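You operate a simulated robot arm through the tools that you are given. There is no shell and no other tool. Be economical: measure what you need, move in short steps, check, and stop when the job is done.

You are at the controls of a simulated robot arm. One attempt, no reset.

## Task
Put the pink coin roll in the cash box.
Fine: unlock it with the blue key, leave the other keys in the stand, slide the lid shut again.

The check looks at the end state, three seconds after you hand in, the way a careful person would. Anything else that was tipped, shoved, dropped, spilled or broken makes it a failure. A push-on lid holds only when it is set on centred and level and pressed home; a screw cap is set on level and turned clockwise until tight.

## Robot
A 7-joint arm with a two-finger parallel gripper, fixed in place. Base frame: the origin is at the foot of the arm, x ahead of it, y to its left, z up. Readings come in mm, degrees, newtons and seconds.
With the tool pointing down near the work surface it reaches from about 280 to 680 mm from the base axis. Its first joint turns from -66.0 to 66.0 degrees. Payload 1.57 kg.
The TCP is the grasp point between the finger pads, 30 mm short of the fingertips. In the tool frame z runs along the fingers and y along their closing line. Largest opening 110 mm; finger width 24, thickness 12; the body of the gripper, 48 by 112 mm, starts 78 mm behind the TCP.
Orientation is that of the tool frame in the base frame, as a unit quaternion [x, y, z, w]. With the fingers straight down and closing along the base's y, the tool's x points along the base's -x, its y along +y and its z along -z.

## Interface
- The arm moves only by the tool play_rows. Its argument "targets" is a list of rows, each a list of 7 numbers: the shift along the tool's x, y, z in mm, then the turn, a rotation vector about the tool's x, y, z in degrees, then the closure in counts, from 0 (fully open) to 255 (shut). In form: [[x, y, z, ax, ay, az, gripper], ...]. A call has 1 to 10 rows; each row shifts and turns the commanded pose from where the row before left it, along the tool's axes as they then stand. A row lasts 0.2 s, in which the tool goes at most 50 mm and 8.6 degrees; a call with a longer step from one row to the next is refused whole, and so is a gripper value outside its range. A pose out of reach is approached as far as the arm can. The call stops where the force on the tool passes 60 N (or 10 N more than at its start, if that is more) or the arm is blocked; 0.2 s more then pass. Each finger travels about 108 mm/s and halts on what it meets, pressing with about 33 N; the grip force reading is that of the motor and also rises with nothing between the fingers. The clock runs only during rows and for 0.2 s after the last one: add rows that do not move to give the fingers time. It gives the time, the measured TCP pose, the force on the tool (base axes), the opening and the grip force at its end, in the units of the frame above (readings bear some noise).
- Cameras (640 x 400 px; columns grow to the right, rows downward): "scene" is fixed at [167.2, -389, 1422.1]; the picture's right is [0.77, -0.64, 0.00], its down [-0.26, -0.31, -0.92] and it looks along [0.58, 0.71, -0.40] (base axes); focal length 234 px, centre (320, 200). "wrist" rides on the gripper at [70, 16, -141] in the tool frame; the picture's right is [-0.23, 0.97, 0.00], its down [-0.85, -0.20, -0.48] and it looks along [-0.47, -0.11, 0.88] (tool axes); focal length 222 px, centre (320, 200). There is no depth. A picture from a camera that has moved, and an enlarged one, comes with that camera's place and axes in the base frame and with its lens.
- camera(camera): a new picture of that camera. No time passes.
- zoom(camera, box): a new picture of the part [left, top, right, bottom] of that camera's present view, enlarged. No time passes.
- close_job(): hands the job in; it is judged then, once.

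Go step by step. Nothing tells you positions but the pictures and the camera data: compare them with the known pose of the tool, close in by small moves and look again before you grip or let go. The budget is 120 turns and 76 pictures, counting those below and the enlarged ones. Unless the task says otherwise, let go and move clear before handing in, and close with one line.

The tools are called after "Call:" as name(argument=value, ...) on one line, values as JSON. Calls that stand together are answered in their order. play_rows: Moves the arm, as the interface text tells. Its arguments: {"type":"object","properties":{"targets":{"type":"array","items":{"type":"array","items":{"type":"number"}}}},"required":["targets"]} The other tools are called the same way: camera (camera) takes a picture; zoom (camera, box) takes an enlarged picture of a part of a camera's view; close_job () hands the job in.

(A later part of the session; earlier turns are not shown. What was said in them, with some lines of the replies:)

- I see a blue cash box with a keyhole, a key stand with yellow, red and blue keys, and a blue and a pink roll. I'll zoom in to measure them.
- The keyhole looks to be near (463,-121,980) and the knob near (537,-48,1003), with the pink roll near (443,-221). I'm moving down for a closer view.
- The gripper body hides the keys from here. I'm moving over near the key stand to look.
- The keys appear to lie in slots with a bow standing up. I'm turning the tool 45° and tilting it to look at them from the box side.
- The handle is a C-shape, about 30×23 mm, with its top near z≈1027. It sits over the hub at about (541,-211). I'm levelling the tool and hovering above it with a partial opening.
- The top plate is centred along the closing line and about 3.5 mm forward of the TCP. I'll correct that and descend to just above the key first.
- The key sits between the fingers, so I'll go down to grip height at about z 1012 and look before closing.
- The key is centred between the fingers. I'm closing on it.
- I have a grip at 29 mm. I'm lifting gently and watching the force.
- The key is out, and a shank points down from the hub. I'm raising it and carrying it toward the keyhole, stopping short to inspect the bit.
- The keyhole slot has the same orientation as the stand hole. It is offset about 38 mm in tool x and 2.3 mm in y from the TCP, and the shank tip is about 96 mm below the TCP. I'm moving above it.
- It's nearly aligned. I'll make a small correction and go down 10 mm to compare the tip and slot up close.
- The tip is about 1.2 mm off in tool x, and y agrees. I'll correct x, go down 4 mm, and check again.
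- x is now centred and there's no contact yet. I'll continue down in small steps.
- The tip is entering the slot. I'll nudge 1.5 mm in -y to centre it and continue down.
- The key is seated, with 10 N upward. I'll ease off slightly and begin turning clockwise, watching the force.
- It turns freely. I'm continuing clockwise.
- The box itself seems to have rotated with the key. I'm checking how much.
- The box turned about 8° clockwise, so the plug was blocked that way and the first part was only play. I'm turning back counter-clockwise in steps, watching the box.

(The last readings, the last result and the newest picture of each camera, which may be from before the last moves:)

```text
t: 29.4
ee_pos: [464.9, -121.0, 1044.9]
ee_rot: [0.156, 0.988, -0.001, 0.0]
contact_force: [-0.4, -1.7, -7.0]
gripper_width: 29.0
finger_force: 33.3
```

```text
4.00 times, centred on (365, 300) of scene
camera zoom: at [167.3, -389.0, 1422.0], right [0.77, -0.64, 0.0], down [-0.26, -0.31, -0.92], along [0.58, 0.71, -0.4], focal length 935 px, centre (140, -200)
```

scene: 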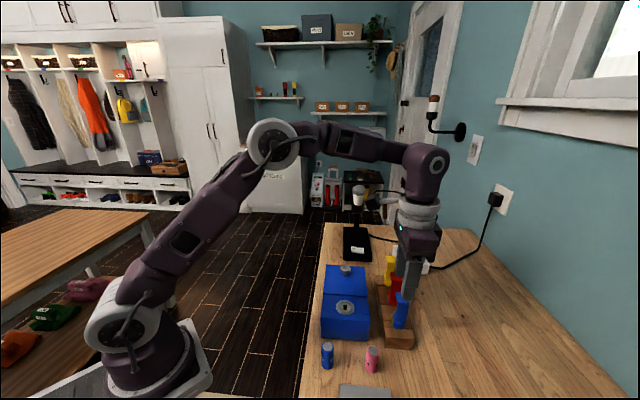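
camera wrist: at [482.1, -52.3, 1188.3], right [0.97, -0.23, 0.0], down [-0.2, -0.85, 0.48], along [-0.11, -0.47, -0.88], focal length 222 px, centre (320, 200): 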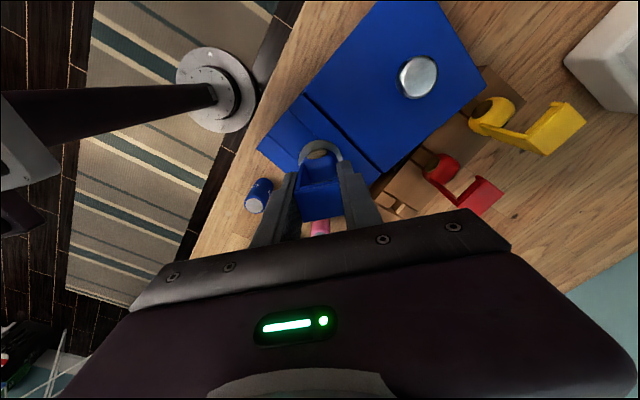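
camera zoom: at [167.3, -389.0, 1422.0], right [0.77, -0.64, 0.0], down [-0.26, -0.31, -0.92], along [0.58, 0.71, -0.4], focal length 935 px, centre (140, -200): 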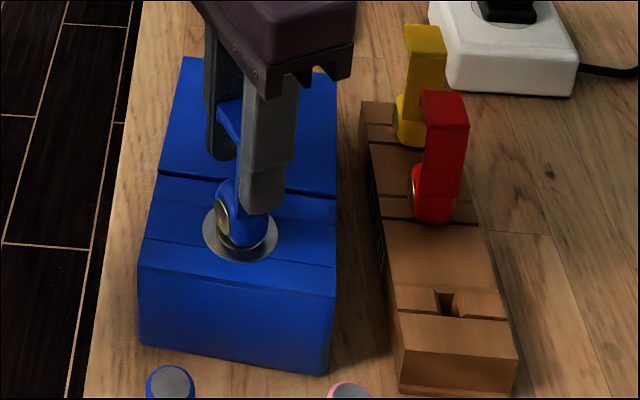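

The box stays put within about ±25–30° of key travel and is dragged back beyond that. I'll bring it back about 5° to its original heading and check.

Call:
play_rows(targets=[[0, 0, 0, 0, 0, -2.5, 220], [0, 0, 0, 0, 0, -2.5, 220], [0, 0, 0, 0, 0, 0, 220]])

Call:
zoom(camera="scene", box=[310, 250, 420, 350])

```text
t: 30.2
ee_pos: [464.6, -121.0, 1045.5]
ee_rot: [0.113, 0.994, 0.0, 0.001]
contact_force: [0.3, -0.1, -2.4]
gripper_width: 29.0
finger_force: 33.3
```

```text
4.00 times, centred on (365, 300) of scene
camera zoom: at [167.2, -389.0, 1422.1], right [0.77, -0.64, 0.0], down [-0.26, -0.31, -0.92], along [0.58, 0.71, -0.4], focal length 935 px, centre (140, -200)
```

zoom: 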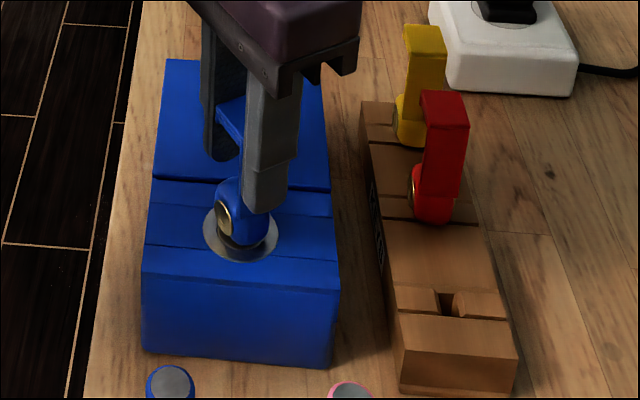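

The box heading is restored. Next I'll back the key off to neutral and lift it out to see how the plug is oriented.

Call:
play_rows(targets=[[0, 0, 0, 0, 0, 7, 220], [0, 0, 0, 0, 0, 7, 220], [0, 0, 0, 0, 0, 7, 220], [0, 0, 0, 0, 0, 7, 220], [0, 0, -8, 0, 0, 4, 220], [0, 0, -10, 0, 0, 0, 220], [0, 0, -10, 0, 0, 0, 220], [0, 0, -10, 0, 0, 0, 220], [0, 0, 0, 0, 0, 0, 220]])

Call:
zoom(camera="scene", box=[330, 275, 370, 315])

Call:
zoom(camera="wrist", box=[280, 90, 370, 150])

```text
t: 32.2
ee_pos: [464.2, -120.6, 1083.9]
ee_rot: [0.383, 0.924, 0.0, -0.001]
contact_force: [0.0, -0.1, -0.7]
gripper_width: 28.8
finger_force: 32.8
```

```text
10.00 times, centred on (350, 295) of scene
camera zoom: at [167.2, -389.0, 1422.1], right [0.77, -0.64, 0.0], down [-0.26, -0.31, -0.92], along [0.58, 0.71, -0.4], focal length 2338 px, centre (20, -750)
```

zoom: 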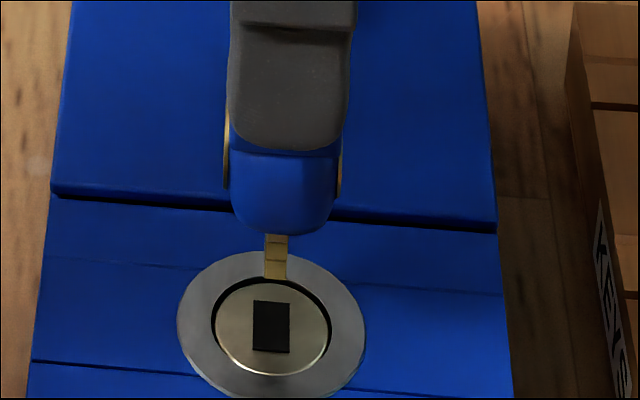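

```text
6.67 times, centred on (325, 120) of wrist
camera zoom: at [428.2, -60.4, 1226.5], right [0.85, 0.53, 0.0], down [0.46, -0.75, 0.48], along [0.25, -0.41, -0.88], focal length 1481 px, centre (287, 733)
```

zoom: 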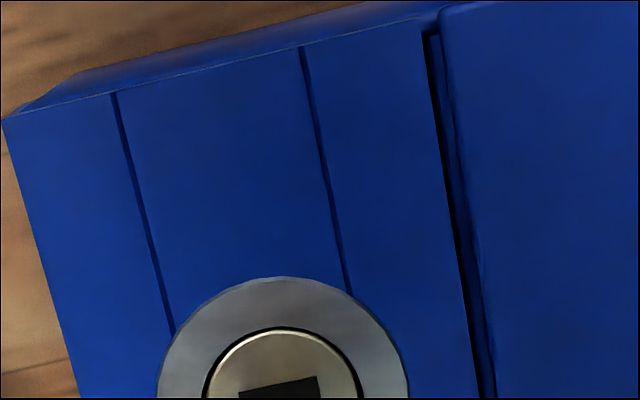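

The plug still sits at about 0°, so it didn't turn. It may need to be firmly seated. I'll recentre slightly, reinsert, and press it home harder before turning.

Call:
play_rows(targets=[[1, 1, 6, 0, 0, 0, 220], [0, 0, 6, 0, 0, 0, 220], [0, 0, 6, 0, 0, 0, 220], [0, 0, 6, 0, 0, 0, 220], [0, 0, 6, 0, 0, 0, 220], [0, 0, 4, 0, 0, 0, 220], [0, 0, 2, 0, 0, 0, 220], [0, 0, 2, 0, 0, 0, 220], [0, 0, 0, 0, 0, 0, 220]])

```text
t: 34.2
ee_pos: [464.7, -120.0, 1046.5]
ee_rot: [0.382, 0.924, 0.0, 0.0]
contact_force: [0.5, 0.1, -0.2]
gripper_width: 29.1
finger_force: 33.0
```

Call:
play_rows(targets=[[0, 0, 1, 0, 0, 0, 220], [0, 0, 1, 0, 0, 0, 220], [0, 0, 1, 0, 0, 0, 220], [0, 0, 1, 0, 0, 0, 220], [0, 0, 0, 0, 0, 0, 220]])

Call:
zoom(camera="scene", box=[320, 275, 380, 335])

```text
t: 35.4
ee_pos: [465.1, -121.3, 1042.3]
ee_rot: [0.383, 0.924, 0.0, 0.001]
contact_force: [-0.9, -5.8, 23.5]
gripper_width: 28.9
finger_force: 33.2
```

```text
6.67 times, centred on (350, 305) of scene
camera zoom: at [166.8, -389.0, 1422.1], right [0.77, -0.64, 0.0], down [-0.26, -0.31, -0.92], along [0.58, 0.71, -0.4], focal length 1558 px, centre (120, -500)
```

zoom: 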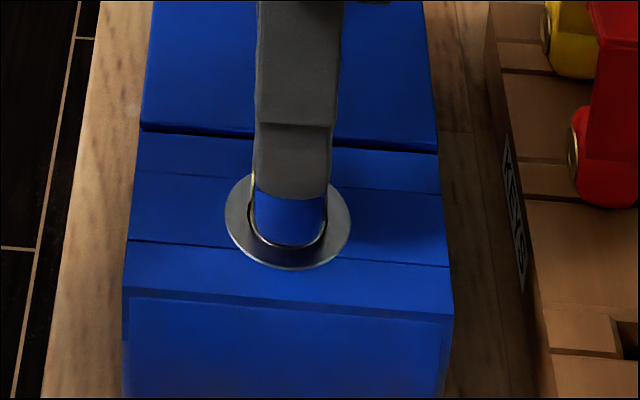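

It's seated about 2 mm deeper, with 23 N down. I'm turning clockwise under this preload.

Call:
play_rows(targets=[[0, 0, 0, 0, 0, 6, 220], [0, 0, 0, 0, 0, 6, 220], [0, 0, 0, 0, 0, 6, 220], [0, 0, 0, 0, 0, 6, 220], [0, 0, 0, 0, 0, 6, 220], [0, 0, 0, 0, 0, 6, 220], [0, 0, 0, 0, 0, 0, 220]])

Call:
zoom(camera="scene", box=[310, 250, 420, 350])

```text
t: 37.0
ee_pos: [464.7, -119.4, 1041.3]
ee_rot: [0.65, 0.76, 0.0, -0.001]
contact_force: [1.0, -5.8, 20.2]
gripper_width: 29.0
finger_force: 32.8
```

```text
4.00 times, centred on (365, 300) of scene
camera zoom: at [166.9, -389.1, 1422.1], right [0.77, -0.64, 0.0], down [-0.26, -0.31, -0.92], along [0.58, 0.71, -0.4], focal length 935 px, centre (140, -200)
```

zoom: 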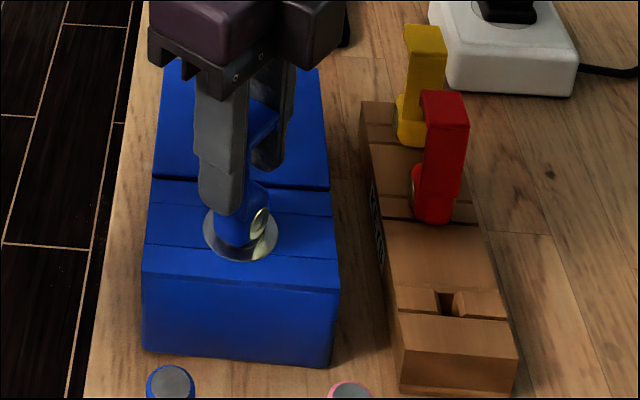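

Call:
play_rows(targets=[[0, 0, 0, 0, 0, 5, 220], [0, 0, 0, 0, 0, 5, 220], [0, 0, 0, 0, 0, 5, 220], [0, 0, 0, 0, 0, 0, 220]])

Call:
zoom(camera="scene", box=[310, 250, 420, 350])

```text
t: 38.0
ee_pos: [465.1, -119.7, 1040.5]
ee_rot: [0.744, 0.668, 0.001, 0.001]
contact_force: [5.8, -6.8, 15.6]
gripper_width: 29.2
finger_force: 33.1
```

```text
4.00 times, centred on (365, 300) of scene
camera zoom: at [167.1, -389.1, 1422.0], right [0.77, -0.64, 0.0], down [-0.26, -0.31, -0.92], along [0.58, 0.71, -0.4], focal length 935 px, centre (140, -200)
```

zoom: 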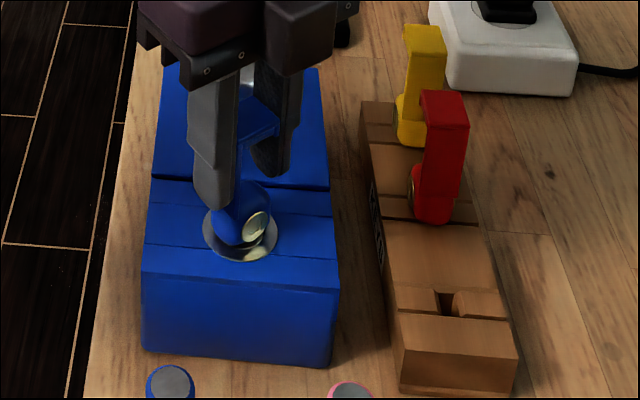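

The box holds still, so the plug is turning now that it's seated. I'm continuing toward 90°.

Call:
play_rows(targets=[[0, 0, 0.7, 0, 0, 5, 220], [0, 0, 0, 0, 0, 5, 220], [0, 0, 0, 0, 0, 5, 220], [0, 0, 0, 0, 0, 5, 220], [0, 0, 0, 0, 0, 0, 220]])

Call:
zoom(camera="scene", box=[310, 250, 420, 350])

```text
t: 39.2
ee_pos: [465.0, -119.7, 1040.3]
ee_rot: [0.848, 0.529, 0.0, 0.0]
contact_force: [8.0, -6.8, 16.0]
gripper_width: 29.0
finger_force: 32.9
```

```text
4.00 times, centred on (365, 300) of scene
camera zoom: at [167.2, -389.1, 1422.0], right [0.77, -0.64, 0.0], down [-0.26, -0.31, -0.92], along [0.58, 0.71, -0.4], focal length 935 px, centre (140, -200)
```

zoom: 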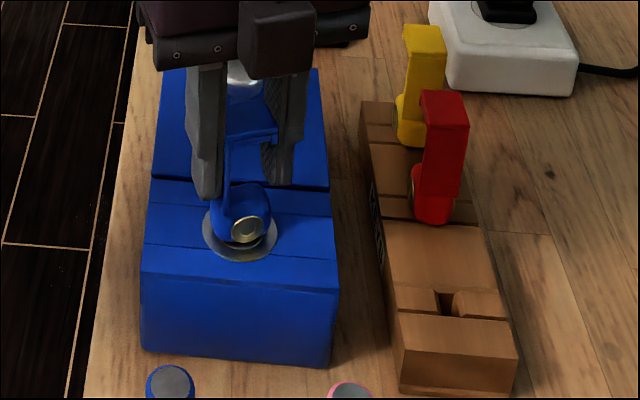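

Call:
play_rows(targets=[[0, 0, 0, 0, 0, 5, 220], [0, 0, 0, 0, 0, 5, 220], [0, 0, 0, 0, 0, 5, 220], [0, 0, 0, 0, 0, 5, 220], [0, 0, 0, 0, 0, 0, 220]])

Call:
zoom(camera="scene", box=[310, 250, 420, 350])

```text
t: 40.4
ee_pos: [464.5, -119.4, 1040.6]
ee_rot: [0.927, 0.374, 0.0, 0.001]
contact_force: [3.1, 0.1, 13.8]
gripper_width: 29.0
finger_force: 33.1
```

```text
4.00 times, centred on (365, 300) of scene
camera zoom: at [167.1, -388.9, 1422.1], right [0.77, -0.64, 0.0], down [-0.26, -0.31, -0.92], along [0.58, 0.71, -0.4], focal length 935 px, centre (140, -200)
```

zoom: 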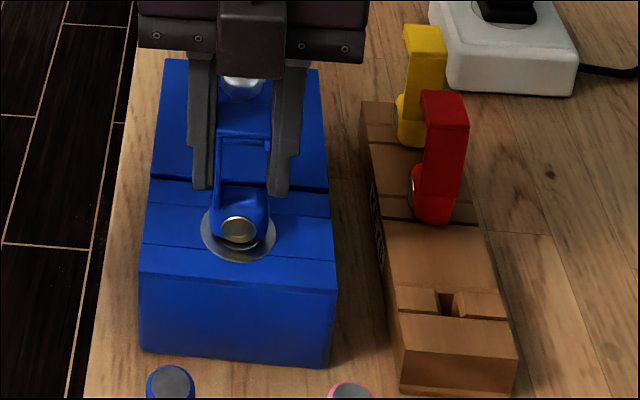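

Box essentially still. With the slot play, the plug itself likely lags the key, so I'll turn a bit further and watch for the stop.

Call:
play_rows(targets=[[0, 0, 0, 0, 0, 5, 220], [0, 0, 0, 0, 0, 5, 220], [0, 0, 0, 0, 0, 5, 220], [0, 0, 0, 0, 0, 0, 220]])

Call:
zoom(camera="scene", box=[310, 250, 420, 350])

```text
t: 41.4
ee_pos: [463.1, -121.0, 1039.3]
ee_rot: [0.968, 0.25, 0.0, 0.0]
contact_force: [-0.7, -2.1, 8.0]
gripper_width: 29.2
finger_force: 32.7
```

```text
4.00 times, centred on (365, 300) of scene
camera zoom: at [167.0, -389.0, 1422.1], right [0.77, -0.64, 0.0], down [-0.26, -0.31, -0.92], along [0.58, 0.71, -0.4], focal length 935 px, centre (140, -200)
```

zoom: 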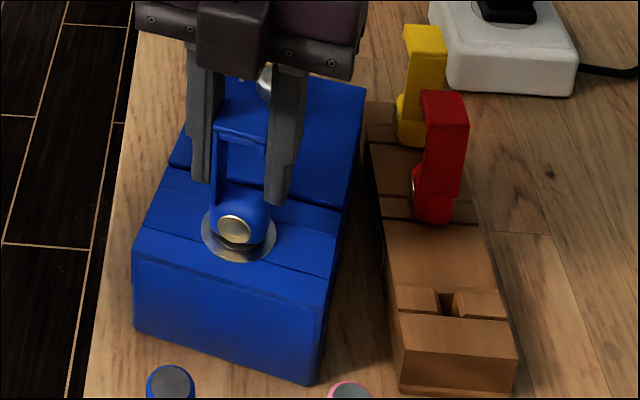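

The stop was reached at about 90° relative, and only then did the box swing roughly 10°. The lock should be open. I'm releasing the key, rising, and unwinding the wrist.

Call:
play_rows(targets=[[0, 0, -0.8, 0, 0, -2, 220], [0, 0, 0, 0, 0, 0, 170], [0, 0, 0, 0, 0, 0, 134], [0, 0, 0, 0, 0, 0, 134], [0, 0, -20, 0, 0, 0, 134], [0, 0, -30, 0, 0, 0, 134], [0, 0, -30, 0, 0, 0, 134], [0, 0, -30, 0, 0, 0, 134]])

Call:
play_rows(targets=[[0, 0, 0, 0, 0, -8.5, 134], [0, 0, 0, 0, 0, -8.5, 134], [0, 0, 0, 0, 0, -8.5, 134], [0, 0, 0, 0, 0, -8.5, 134], [0, 0, 0, 0, 0, -8.5, 134], [0, 0, 0, 0, 0, -8.5, 134], [0, 0, 0, 0, 0, -8.5, 134], [0, 0, 0, 0, 0, -8.5, 134], [0, 0, 0, 0, 0, -8.5, 134], [0, 0, 0, 0, 0, -8.5, 134]])

Call:
camera(camera="wrist")

Call:
zoom(camera="scene", box=[310, 240, 420, 350])

```text
t: 43.2
ee_pos: [465.0, -120.6, 1151.0]
ee_rot: [0.964, 0.266, 0.0, 0.001]
contact_force: [-0.6, -0.8, -0.7]
gripper_width: 52.2
finger_force: 0.2
```

```text
t: 45.4
ee_pos: [465.5, -120.4, 1150.6]
ee_rot: [0.528, 0.849, 0.0, 0.0]
contact_force: [-0.2, 0.8, -0.2]
gripper_width: 52.4
finger_force: 0.0
```

```text
20 pictures are left
camera wrist: at [449.6, -51.3, 1294.0], right [0.97, 0.23, 0.0], down [0.2, -0.86, 0.48], along [0.11, -0.47, -0.88], focal length 222 px, centre (320, 200)
```

wrist: 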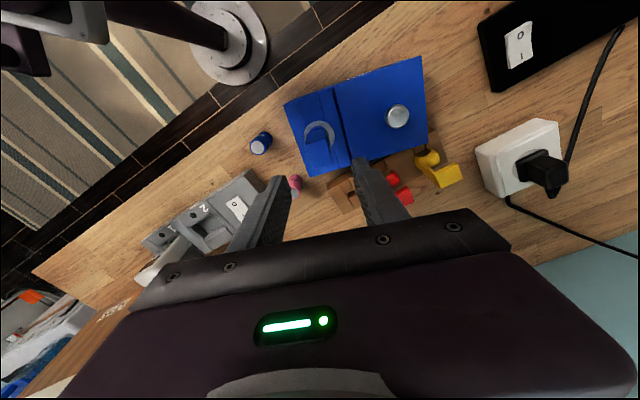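

```text
3.64 times, centred on (365, 295) of scene
camera zoom: at [167.2, -389.0, 1422.1], right [0.77, -0.64, 0.0], down [-0.26, -0.31, -0.92], along [0.58, 0.71, -0.4], focal length 850 px, centre (156, -146)
```

zoom: 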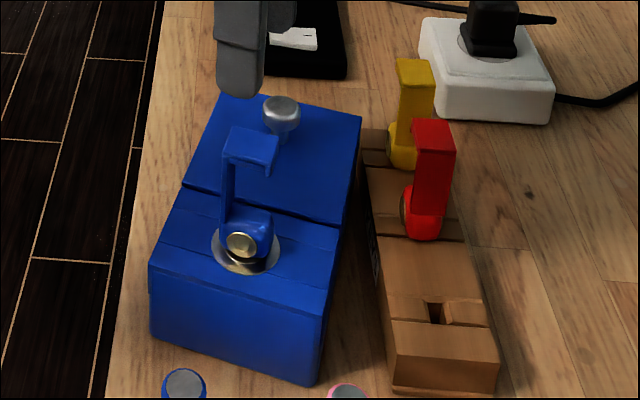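

The key stays in the lock. I place the knob at about (550.5,-66) and the box axis at about 33°. I'm aligning the closing line with the slide axis and moving over the knob.

Call:
play_rows(targets=[[0, 0, 0, 0, 0, -7, 134], [0, 34, 0, 0, 0, 0, 134], [-1, 34, 0, 0, 0, 0, 134], [0, 33, 0, 0, 0, 0, 134], [0, 0, 25, 0, 0, 0, 134], [0, 0, 35, 0, 0, 0, 134], [0, 0, 35, 0, 0, 0, 134], [0, 0, 0, 0, 0, 0, 134]])

Call:
zoom(camera="wrist", box=[220, 75, 420, 225])

```text
t: 47.2
ee_pos: [551.2, -65.5, 1056.9]
ee_rot: [0.477, 0.879, 0.0, 0.001]
contact_force: [-0.8, -0.5, -0.8]
gripper_width: 52.2
finger_force: 0.0
```

```text
2.67 times, centred on (320, 150) of wrist
camera zoom: at [527.8, 0.2, 1198.6], right [0.94, 0.34, 0.0], down [0.3, -0.83, 0.48], along [0.16, -0.45, -0.88], focal length 592 px, centre (320, 333)
```

zoom: 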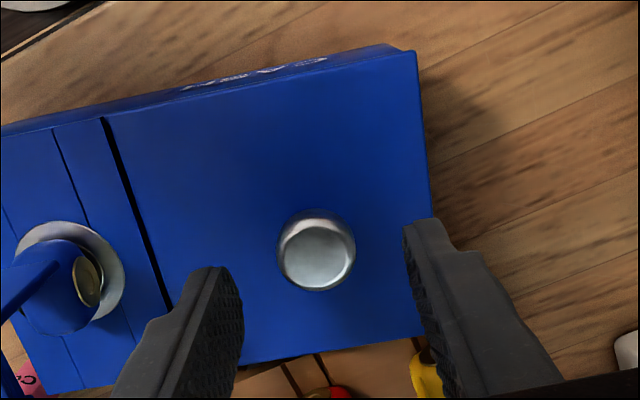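

Call:
play_rows(targets=[[-3.5, -2, 10, 0, 0, 0, 134], [0, 0, 15, 0, 0, 0, 134], [0, 0, 14, 0, 0, 0, 134], [0, 0, 0, 0, 0, 0, 134], [0, 0, 0, 0, 0, 0, 200], [0, 0, 0, 0, 0, 0, 225], [0, 0, 0, 0, 0, 0, 225]])

Call:
zoom(camera="wrist", box=[220, 75, 420, 225])

```text
t: 48.8
ee_pos: [551.3, -69.4, 1017.6]
ee_rot: [0.477, 0.879, 0.0, 0.0]
contact_force: [0.3, -0.2, 0.5]
gripper_width: 27.2
finger_force: 32.8
```

```text
2.67 times, centred on (320, 150) of wrist
camera zoom: at [527.7, -3.0, 1159.6], right [0.94, 0.34, 0.0], down [0.3, -0.83, 0.48], along [0.16, -0.45, -0.88], focal length 592 px, centre (320, 333)
```

zoom: 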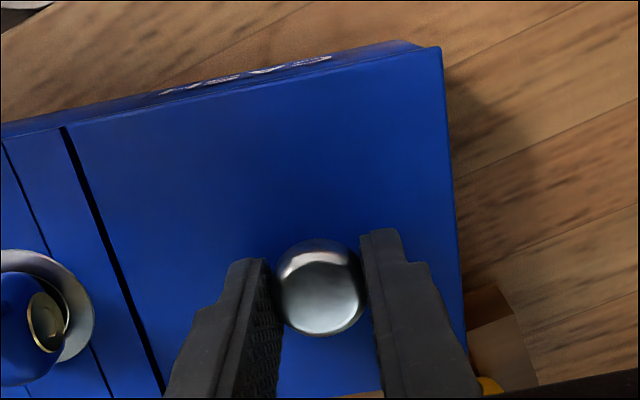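

The knob is held at 27 mm. I'll slide the lid away from the lock by 15 mm and check the force.

Call:
play_rows(targets=[[0, 3, 0, 0, 0, 0, 225], [0, 4, 0, 0, 0, 0, 225], [0, 4, 0, 0, 0, 0, 225], [0, 4, 0, 0, 0, 0, 225], [0, 0, 0, 0, 0, 0, 225]])

Call:
zoom(camera="scene", box=[310, 240, 420, 350])

```text
t: 50.0
ee_pos: [563.2, -61.9, 1017.5]
ee_rot: [0.478, 0.878, -0.001, 0.0]
contact_force: [0.9, -1.2, -0.3]
gripper_width: 27.2
finger_force: 33.5
```

```text
3.64 times, centred on (365, 295) of scene
camera zoom: at [167.3, -389.0, 1422.0], right [0.77, -0.64, 0.0], down [-0.26, -0.31, -0.92], along [0.58, 0.71, -0.4], focal length 850 px, centre (156, -146)
```

zoom: 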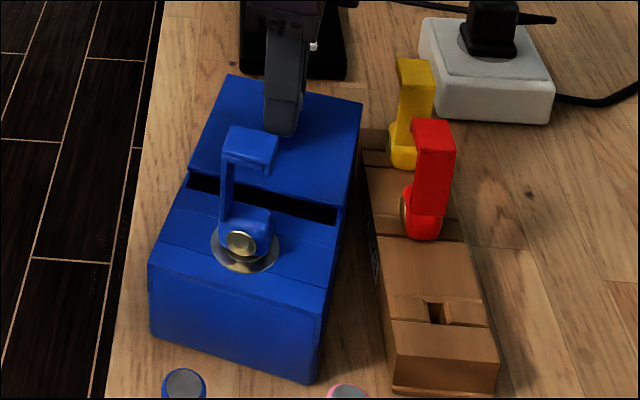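

Unlocked: the lid slides freely and the box stays put. I'm continuing another 50 mm.

Call:
play_rows(targets=[[0, 8, 0, 0, 0, 0, 225], [0, 8, 0, 0, 0, 0, 225], [0, 8, 0, 0, 0, 0, 225], [0, 8, 0, 0, 0, 0, 225], [0, 8, 0, 0, 0, 0, 225], [0, 6, 0, 0, 0, 0, 225], [0, 4, 0, 0, 0, 0, 225], [0, 0, 0, 0, 0, 0, 225]])

Call:
zoom(camera="scene", box=[310, 240, 420, 350])

```text
t: 51.8
ee_pos: [604.8, -33.5, 1015.4]
ee_rot: [0.477, 0.879, 0.0, 0.001]
contact_force: [0.8, -0.3, 0.6]
gripper_width: 27.3
finger_force: 32.8
```

```text
3.64 times, centred on (365, 295) of scene
camera zoom: at [167.2, -389.0, 1422.1], right [0.77, -0.64, 0.0], down [-0.26, -0.31, -0.92], along [0.58, 0.71, -0.4], focal length 850 px, centre (156, -146)
```

zoom: 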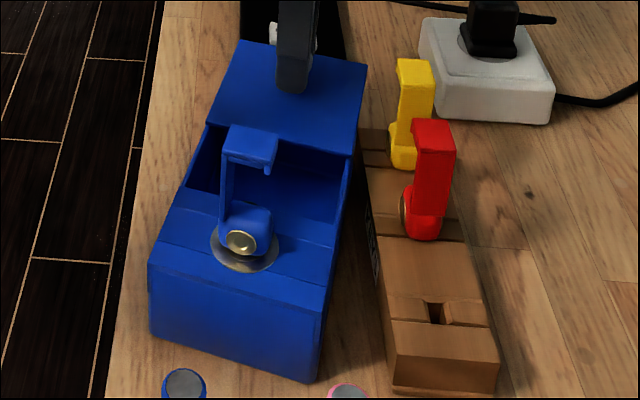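

The lid is open about 65 mm. I'm releasing the knob, rising, and going to the pink roll with the closing line turned across the box.

Call:
play_rows(targets=[[0, 0, 0, 0, 0, 0, 180], [0, 0, 0, 0, 0, 0, 134], [0, 0, -20, 0, 0, 0, 134], [0, 0, -45, 0, 0, 0, 134], [0, 0, -45, 0, 0, 0, 134], [0, 0, -20, 0, 0, 0, 134], [-11, -39, 0, 0, 0, 0, 134], [-11, -40, 0, 0, 0, 0, 134], [-11, -40, 0, 0, 0, 0, 134], [-11, -40, 0, 0, 0, 0, 134]])

Call:
play_rows(targets=[[-12, -40, 0, 0, 0, 0, 134], [-12, -39, 0, 0, 0, 5, 134], [0, 0, 0, 0, 0, 8.5, 134], [0, 0, 0, 0, 0, 8.5, 134], [0, 0, 0, 0, 0, 8.5, 134], [0, 0, 0, 0, 0, 8.5, 134], [0, 0, 0, 0, 0, 8.5, 134], [0, 0, 0, 0, 0, 8.5, 134], [0, 0, 0, 0, 0, 8.5, 134], [0, 0, 0, 0, 0, 8.5, 134]])

Call:
play_rows(targets=[[0, 0, 0, 0, 0, 8.5, 134], [0, 0, 0, 0, 0, 8.5, 134], [0, 0, 0, 0, 0, 0, 134]])

Call:
camera(camera="wrist")

```text
t: 54.0
ee_pos: [495.4, -158.8, 1148.2]
ee_rot: [0.477, 0.879, 0.0, 0.0]
contact_force: [-0.4, 0.7, 0.3]
gripper_width: 52.0
finger_force: 0.1
```

```text
t: 56.2
ee_pos: [442.0, -221.4, 1147.1]
ee_rot: [0.907, 0.422, -0.001, -0.001]
contact_force: [0.2, 0.7, 0.1]
gripper_width: 52.3
finger_force: 0.1
```

```text
t: 57.0
ee_pos: [442.3, -221.8, 1146.9]
ee_rot: [0.959, 0.283, 0.001, 0.0]
contact_force: [-0.2, 0.2, 0.3]
gripper_width: 52.0
finger_force: 0.1
```

```text
14 pictures are left
camera wrist: at [510.4, -197.6, 1289.9], right [0.34, -0.94, 0.0], down [-0.83, -0.3, 0.48], along [-0.45, -0.16, -0.88], focal length 222 px, centre (320, 200)
```

wrist: 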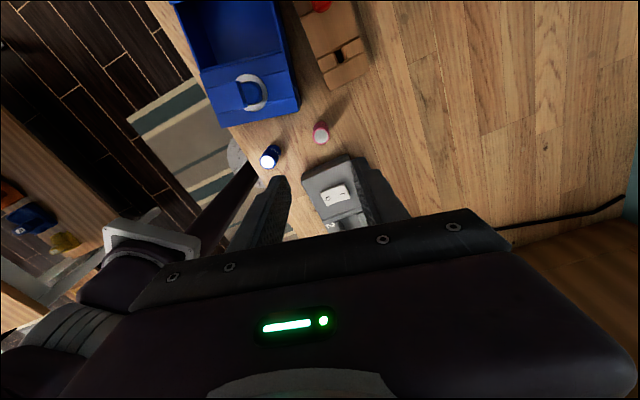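

The pink roll is almost directly beneath. I'm descending partway and checking.

Call:
play_rows(targets=[[-1, 1, 35, 0, 0, 0, 134], [0, 0, 40, 0, 0, 0, 134], [0, 0, 40, 0, 0, 0, 134], [0, 0, 25, 0, 0, 0, 134], [0, 0, 0, 0, 0, 0, 134]])

Call:
zoom(camera="wrist", box=[240, 100, 400, 220])

```text
t: 58.2
ee_pos: [441.6, -221.9, 1007.5]
ee_rot: [0.959, 0.285, 0.0, 0.0]
contact_force: [0.5, -0.2, 0.0]
gripper_width: 52.3
finger_force: 0.1
```

```text
3.33 times, centred on (320, 160) of wrist
camera zoom: at [510.7, -198.5, 1150.5], right [0.34, -0.94, 0.0], down [-0.83, -0.3, 0.48], along [-0.45, -0.16, -0.88], focal length 740 px, centre (320, 333)
```

zoom: 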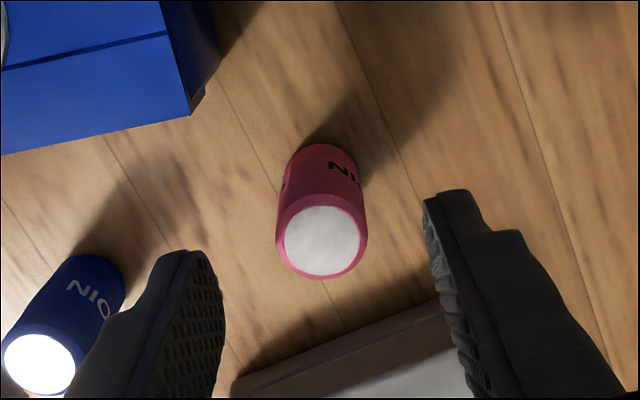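

The roll is between the fingers, needing about 3 mm forward. I'm going down and gripping.

Call:
play_rows(targets=[[-3, 0, 15, 0, 0, 0, 134], [0, 0, 20, 0, 0, 0, 134], [0, 0, 20, 0, 0, 0, 134], [0, 0, 2, 0, 0, 0, 134], [0, 0, 0, 0, 0, 0, 134], [0, 0, 0, 0, 0, 0, 190], [0, 0, 0, 0, 0, 0, 225], [0, 0, 0, 0, 0, 0, 225]])

Call:
zoom(camera="wrist", box=[240, 100, 400, 220])

```text
t: 60.0
ee_pos: [440.1, -224.5, 950.1]
ee_rot: [0.959, 0.284, -0.001, 0.0]
contact_force: [-0.4, 0.4, 0.1]
gripper_width: 23.7
finger_force: 33.0
```

```text
3.33 times, centred on (320, 160) of wrist
camera zoom: at [507.6, -200.7, 1092.9], right [0.34, -0.94, 0.0], down [-0.83, -0.3, 0.48], along [-0.45, -0.16, -0.88], focal length 740 px, centre (320, 333)
```

zoom: 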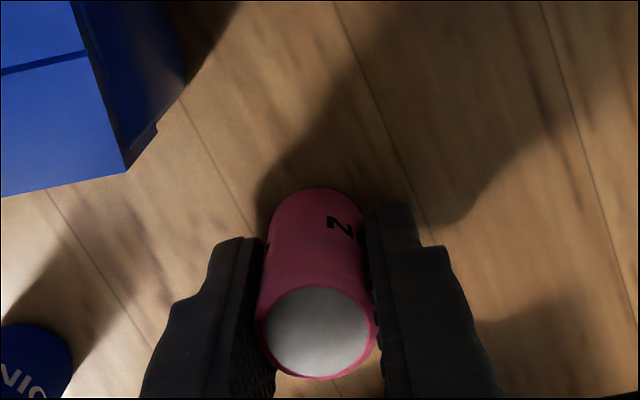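

The roll is held at 23.7 mm. I'm lifting high and carrying it over the open compartment at about (517,-87).

Call:
play_rows(targets=[[0, 0, -20, 0, 0, 0, 225], [0, 0, -50, 0, 0, 0, 225], [0, 0, -50, 0, 0, 0, 225], [0, 0, -50, 0, 0, 0, 225], [34, -18, 0, 0, 0, 0, 225], [36, -19, 0, 0, 0, 0, 225], [36, -19, 0, 0, 0, 0, 225], [34, -18, 0, 0, 0, 0, 225], [0, 0, 0, 0, 0, 0, 225], [0, 0, 0, 0, 0, 0, 225]])

Call:
camera(camera="wrist")

Call:
zoom(camera="scene", box=[310, 230, 420, 350])

```text
t: 62.2
ee_pos: [516.0, -83.3, 1121.7]
ee_rot: [0.959, 0.284, 0.0, 0.0]
contact_force: [0.1, 0.0, -1.3]
gripper_width: 23.8
finger_force: 32.9
```

```text
11 pictures are left
camera wrist: at [583.9, -60.7, 1265.0], right [0.34, -0.94, 0.0], down [-0.83, -0.3, 0.48], along [-0.45, -0.16, -0.88], focal length 222 px, centre (320, 200)
```

wrist: 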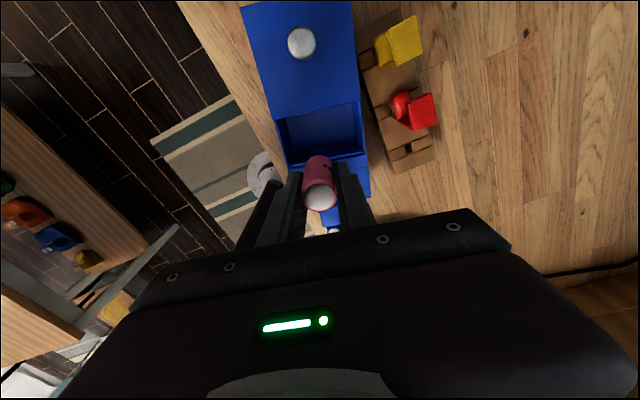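

```text
3.33 times, centred on (365, 290) of scene
camera zoom: at [167.2, -389.0, 1422.1], right [0.77, -0.64, 0.0], down [-0.26, -0.31, -0.92], along [0.58, 0.71, -0.4], focal length 779 px, centre (170, -100)
```

zoom: 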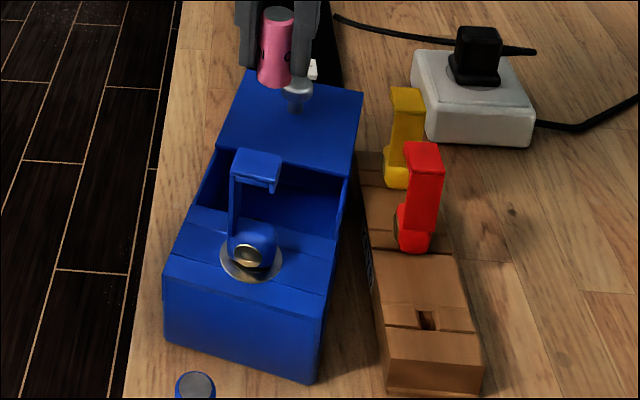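

The opening centre is about 7 mm further along the box axis and 3 mm in tool y. I'm correcting and lowering partway.

Call:
play_rows(targets=[[7, 3, 0, 0, 0, 0, 225], [0, 0, 25, 0, 0, 0, 225], [0, 0, 35, 0, 0, 0, 225], [0, 0, 35, 0, 0, 0, 225], [0, 0, 20, 0, 0, 0, 225], [0, 0, 0, 0, 0, 0, 225]])

Call:
zoom(camera="scene", box=[310, 230, 420, 350])

Call:
zoom(camera="wrist", box=[220, 75, 420, 225])

```text
t: 63.6
ee_pos: [522.1, -84.4, 1004.9]
ee_rot: [0.959, 0.284, 0.0, 0.0]
contact_force: [-0.4, 0.2, -1.8]
gripper_width: 23.5
finger_force: 32.9
```

```text
3.33 times, centred on (365, 290) of scene
camera zoom: at [167.2, -389.0, 1422.1], right [0.77, -0.64, 0.0], down [-0.26, -0.31, -0.92], along [0.58, 0.71, -0.4], focal length 779 px, centre (170, -100)
```

zoom: 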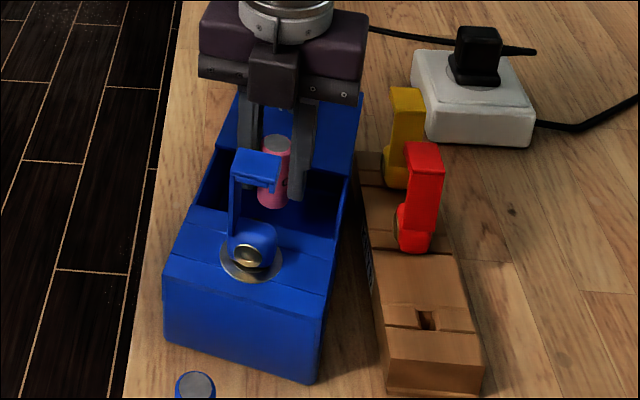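

```text
2.67 times, centred on (320, 150) of wrist
camera zoom: at [590.9, -61.2, 1148.7], right [0.34, -0.94, 0.0], down [-0.83, -0.3, 0.48], along [-0.45, -0.16, -0.88], focal length 592 px, centre (320, 333)
```

zoom: 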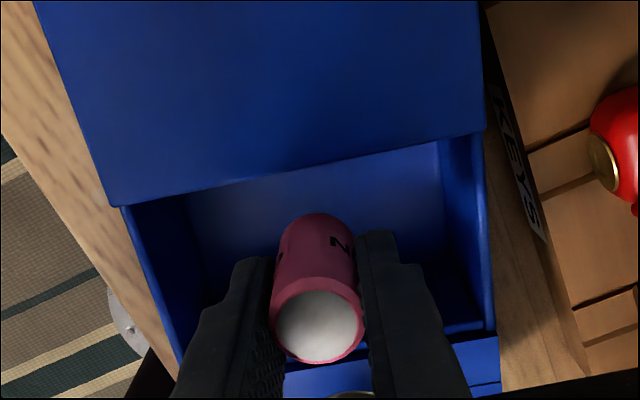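

The roll is well inside the opening. I'm lowering it to the floor gently.

Call:
play_rows(targets=[[0, 0, 15, 0, 0, 0, 225], [0, 0, 15, 0, 0, 0, 225], [0, 0, 8, 0, 0, 0, 225], [0, 0, 3, 0, 0, 0, 225], [0, 0, 2, 0, 0, 0, 225], [0, 0, 0, 0, 0, 0, 225]])

```text
t: 65.0
ee_pos: [524.2, -85.0, 963.2]
ee_rot: [0.959, 0.284, 0.0, 0.0]
contact_force: [-0.1, -0.3, -1.9]
gripper_width: 23.5
finger_force: 32.8
```

Call:
play_rows(targets=[[0, 0, 1.5, 0, 0, 0, 225], [0, 0, 1.5, 0, 0, 0, 225], [0, 0, 1.5, 0, 0, 0, 225], [0, 0, 1.5, 0, 0, 0, 225], [0, 0, 0, 0, 0, 0, 225]])

```text
t: 66.2
ee_pos: [523.2, -84.4, 958.0]
ee_rot: [0.959, 0.284, 0.002, 0.0]
contact_force: [-0.6, 3.7, 24.7]
gripper_width: 23.5
finger_force: 33.3
```

It's touching the floor. I'll ease up, open slightly, and withdraw straight up.

Call:
play_rows(targets=[[0, 0, -1.8, 0, 0, 0, 225], [0, 0, 0, 0, 0, 0, 190], [0, 0, 0, 0, 0, 0, 172], [0, 0, 0, 0, 0, 0, 172], [0, 0, -10, 0, 0, 0, 172], [0, 0, -25, 0, 0, 0, 172], [0, 0, -45, 0, 0, 0, 172], [0, 0, -45, 0, 0, 0, 172], [0, 0, -45, 0, 0, 0, 172], [0, 0, 0, 0, 0, 0, 134]])

Call:
camera(camera="wrist")

```text
t: 68.4
ee_pos: [522.9, -80.9, 1129.7]
ee_rot: [0.959, 0.284, 0.0, 0.0]
contact_force: [-0.1, 0.8, 0.7]
gripper_width: 52.1
finger_force: 0.0
```

```text
7 pictures are left
camera wrist: at [591.9, -57.7, 1272.3], right [0.34, -0.94, 0.0], down [-0.83, -0.3, 0.48], along [-0.45, -0.16, -0.88], focal length 222 px, centre (320, 200)
```

wrist: 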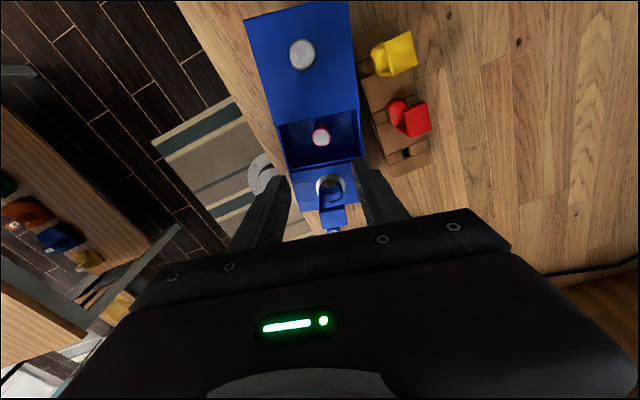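

The roll stands upright in the compartment. Now I'm going back to the knob to close the lid.

Call:
play_rows(targets=[[31, 1, 0, 0, 0, 0, 134], [32, 1, 0, 0, 0, 0, 134], [31.5, 2, 0, 0, 0, 0, 134], [0, 0, 40, 0, 0, 0, 134], [0, 0, 40, 0, 0, 0, 134], [0, 0, 0, 0, 0, 0, 134], [0, 0, 0, 0, 0, 0, 134]])

Call:
zoom(camera="wrist", box=[220, 75, 420, 225])

```text
t: 70.0
ee_pos: [604.8, -32.9, 1045.6]
ee_rot: [0.959, 0.284, 0.0, 0.0]
contact_force: [0.8, 0.2, -0.4]
gripper_width: 52.5
finger_force: 0.1
```

```text
2.67 times, centred on (320, 150) of wrist
camera zoom: at [673.8, -10.1, 1189.0], right [0.34, -0.94, 0.0], down [-0.83, -0.3, 0.48], along [-0.45, -0.16, -0.88], focal length 592 px, centre (320, 333)
```

zoom: 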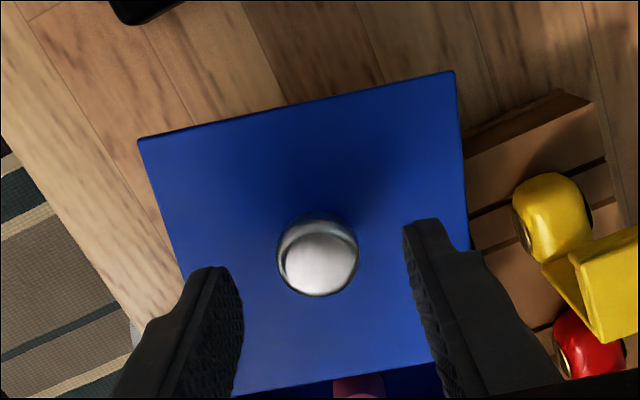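

Call:
play_rows(targets=[[-1.5, -0.5, 14, 0, 0, 0, 134], [0, 0, 15, 0, 0, 0, 134], [0, 0, 0, 0, 0, 0, 134], [0, 0, 0, 0, 0, 0, 200], [0, 0, 0, 0, 0, 0, 225], [0, 0, 0, 0, 0, 0, 225]])

Call:
play_rows(targets=[[-5, 0, 0, 0, 0, 0, 225], [-6, 0, 0, 0, 0, 0, 225], [-6, 0, 0, 0, 0, 0, 225], [-6, 0, 0, 0, 0, 0, 225], [-6, 0, 0, 0, 0, 0, 225], [-6, 0, 0, 0, 0, 0, 225], [0, 0, 0, 0, 0, 0, 225]])

```text
t: 71.4
ee_pos: [604.3, -35.8, 1017.3]
ee_rot: [0.959, 0.284, 0.0, 0.0]
contact_force: [-1.0, 1.6, 0.4]
gripper_width: 27.0
finger_force: 33.2
```

```text
t: 73.0
ee_pos: [575.1, -58.0, 1018.3]
ee_rot: [0.959, 0.283, 0.0, 0.0]
contact_force: [0.2, 0.7, 0.6]
gripper_width: 27.1
finger_force: 33.1
```

The lid is sliding freely over the roll. I'm continuing.

Call:
play_rows(targets=[[-6, 0, 0, 0, 0, 0, 225], [-6, 0, 0, 0, 0, 0, 225], [-6, 0, 0, 0, 0, 0, 225], [-4, 0, 0, 0, 0, 0, 225], [-2, 0, 0, 0, 0, 0, 225], [0, 0, 0, 0, 0, 0, 225]])

Call:
zoom(camera="scene", box=[310, 240, 420, 350])

```text
t: 74.4
ee_pos: [554.5, -68.6, 1018.8]
ee_rot: [0.959, 0.284, 0.0, 0.0]
contact_force: [-1.3, 3.3, 0.6]
gripper_width: 26.8
finger_force: 33.2
```

```text
3.64 times, centred on (365, 295) of scene
camera zoom: at [167.3, -388.9, 1422.1], right [0.77, -0.64, 0.0], down [-0.26, -0.31, -0.92], along [0.58, 0.71, -0.4], focal length 850 px, centre (156, -146)
```

zoom: 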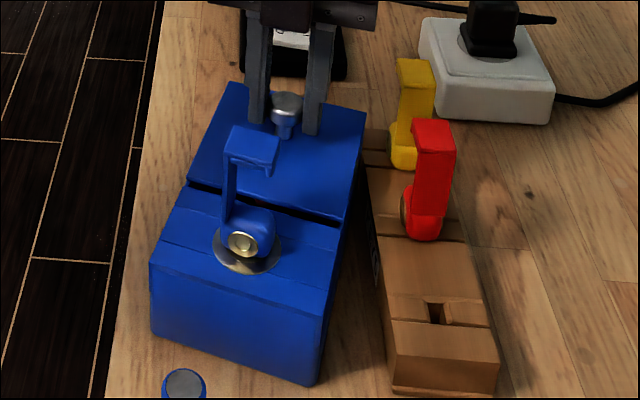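

A gap of several millimetres is left. I'm closing it in 1 mm steps until the stop is felt.

Call:
play_rows(targets=[[-1, 0, 0, 0, 0, 0, 225], [-1, 0, 0, 0, 0, 0, 225], [-1, 0, 0, 0, 0, 0, 225], [-1, 0, 0, 0, 0, 0, 225], [0, 0, 0, 0, 0, 0, 225]])

```text
t: 75.6
ee_pos: [551.7, -71.1, 1019.9]
ee_rot: [0.959, 0.284, 0.0, 0.0]
contact_force: [0.6, -0.3, -0.6]
gripper_width: 26.9
finger_force: 32.8
```

Call:
play_rows(targets=[[-1, 0, 0, 0, 0, 0, 225], [-1, 0, 0, 0, 0, 0, 225], [-1, 0, 0, 0, 0, 0, 225], [0, 0, 0, 0, 0, 0, 225]])

Call:
zoom(camera="scene", box=[310, 240, 420, 350])

```text
t: 76.6
ee_pos: [549.0, -73.1, 1019.1]
ee_rot: [0.959, 0.284, 0.001, 0.0]
contact_force: [3.5, 0.8, 0.4]
gripper_width: 27.0
finger_force: 33.6
```

```text
3.64 times, centred on (365, 295) of scene
camera zoom: at [167.4, -388.9, 1422.1], right [0.77, -0.64, 0.0], down [-0.26, -0.31, -0.92], along [0.58, 0.71, -0.4], focal length 850 px, centre (156, -146)
```

zoom: 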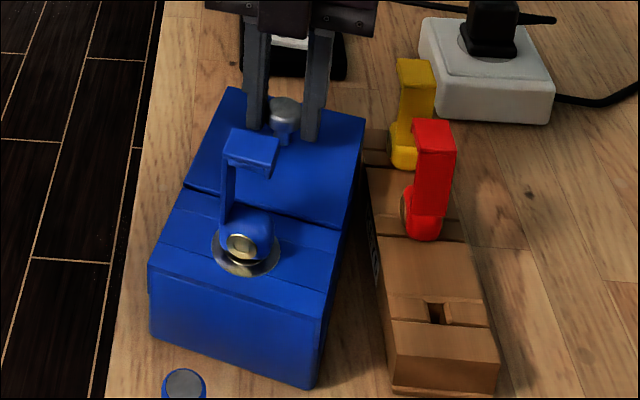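

The lid is closed. Since I'm holding the knob, I can gently swing the box back about its keyhole to its original heading, and away from the stand.

Call:
play_rows(targets=[[0, -2.6, 0, 0, 0, -1.5, 225], [0, -2.6, 0, 0, 0, -1.5, 225], [0, -2.6, 0, 0, 0, -1.5, 225], [0, -2.6, 0, 0, 0, -1.5, 225], [0, 0, 0, 0, 0, 0, 225]])

Call:
zoom(camera="scene", box=[310, 240, 420, 350])

```text
t: 77.8
ee_pos: [542.9, -64.3, 1019.6]
ee_rot: [0.943, 0.333, 0.0, 0.0]
contact_force: [-1.0, 0.4, 0.2]
gripper_width: 27.2
finger_force: 33.4
```

```text
3.64 times, centred on (365, 295) of scene
camera zoom: at [167.4, -389.0, 1422.0], right [0.77, -0.64, 0.0], down [-0.26, -0.31, -0.92], along [0.58, 0.71, -0.4], focal length 850 px, centre (156, -146)
```

zoom: 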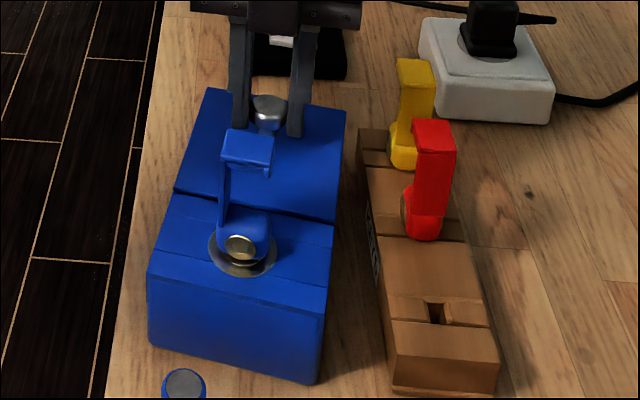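

That works with almost no force. I'm finishing the swing.

Call:
play_rows(targets=[[0, -2.6, 0, 0, 0, -1.5, 225], [0, -2.6, 0, 0, 0, -1.5, 225], [0, -2.6, 0, 0, 0, -1.5, 225], [0, -2.6, 0, 0, 0, -1.5, 225], [0, -2.6, 0, 0, 0, -1.5, 225], [0, 0, 0, 0, 0, 0, 225]])

Call:
zoom(camera="scene", box=[310, 240, 420, 350])

```text
t: 79.2
ee_pos: [534.3, -54.8, 1020.7]
ee_rot: [0.919, 0.395, 0.0, 0.0]
contact_force: [-0.2, -0.3, -0.8]
gripper_width: 27.0
finger_force: 33.3
```

```text
3.64 times, centred on (365, 295) of scene
camera zoom: at [167.3, -389.0, 1422.1], right [0.77, -0.64, 0.0], down [-0.26, -0.31, -0.92], along [0.58, 0.71, -0.4], focal length 850 px, centre (156, -146)
```

zoom: 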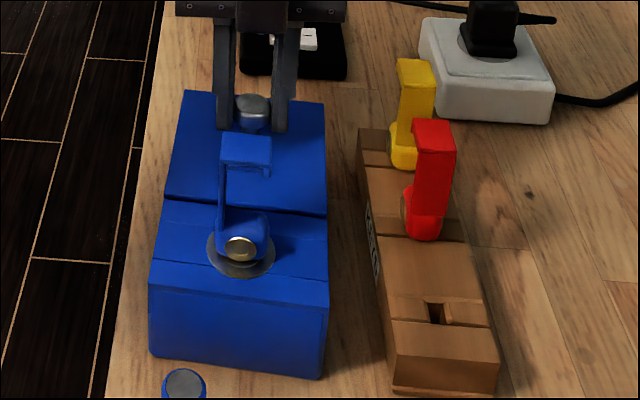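

The box is back at nearly its original pose with the lid shut. I'm releasing the knob, rising clear, and taking a last look.

Call:
play_rows(targets=[[0, 0, 0, 0, 0, 0, 180], [0, 0, 0, 0, 0, 0, 134], [0, 0, 0, 0, 0, 0, 134], [0, 0, -20, 0, 0, 0, 134], [0, 0, -45, 0, 0, 0, 134], [0, 0, -45, 0, 0, 0, 134], [0, 0, -45, 0, 0, 0, 134], [0, 0, 0, 0, 0, 0, 134]])

Call:
zoom(camera="wrist", box=[220, 30, 460, 220])

```text
t: 81.0
ee_pos: [533.9, -57.2, 1175.1]
ee_rot: [0.919, 0.395, 0.0, 0.0]
contact_force: [-0.1, -0.2, 0.1]
gripper_width: 52.0
finger_force: 0.1
```

```text
2.11 times, centred on (340, 125) of wrist
camera zoom: at [595.1, -17.5, 1317.2], right [0.55, -0.84, 0.0], down [-0.73, -0.48, 0.48], along [-0.4, -0.26, -0.88], focal length 468 px, centre (278, 358)
```

zoom: 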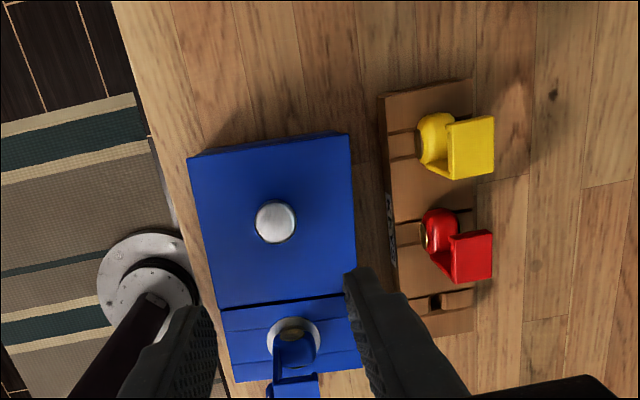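

The lid is shut with the pink roll inside, the red and yellow keys are still in the stand, and the arm is clear.

Call:
close_job()

```text
The job is handed in.
```

The pink coin roll is in the cash box with the lid slid shut, the blue key is still in the lock at the unlocked position, and the red and yellow keys are still in the stand; turning the key swung the box about 10°, so I eased it back and it ended up within roughly a centimetre of where it started.
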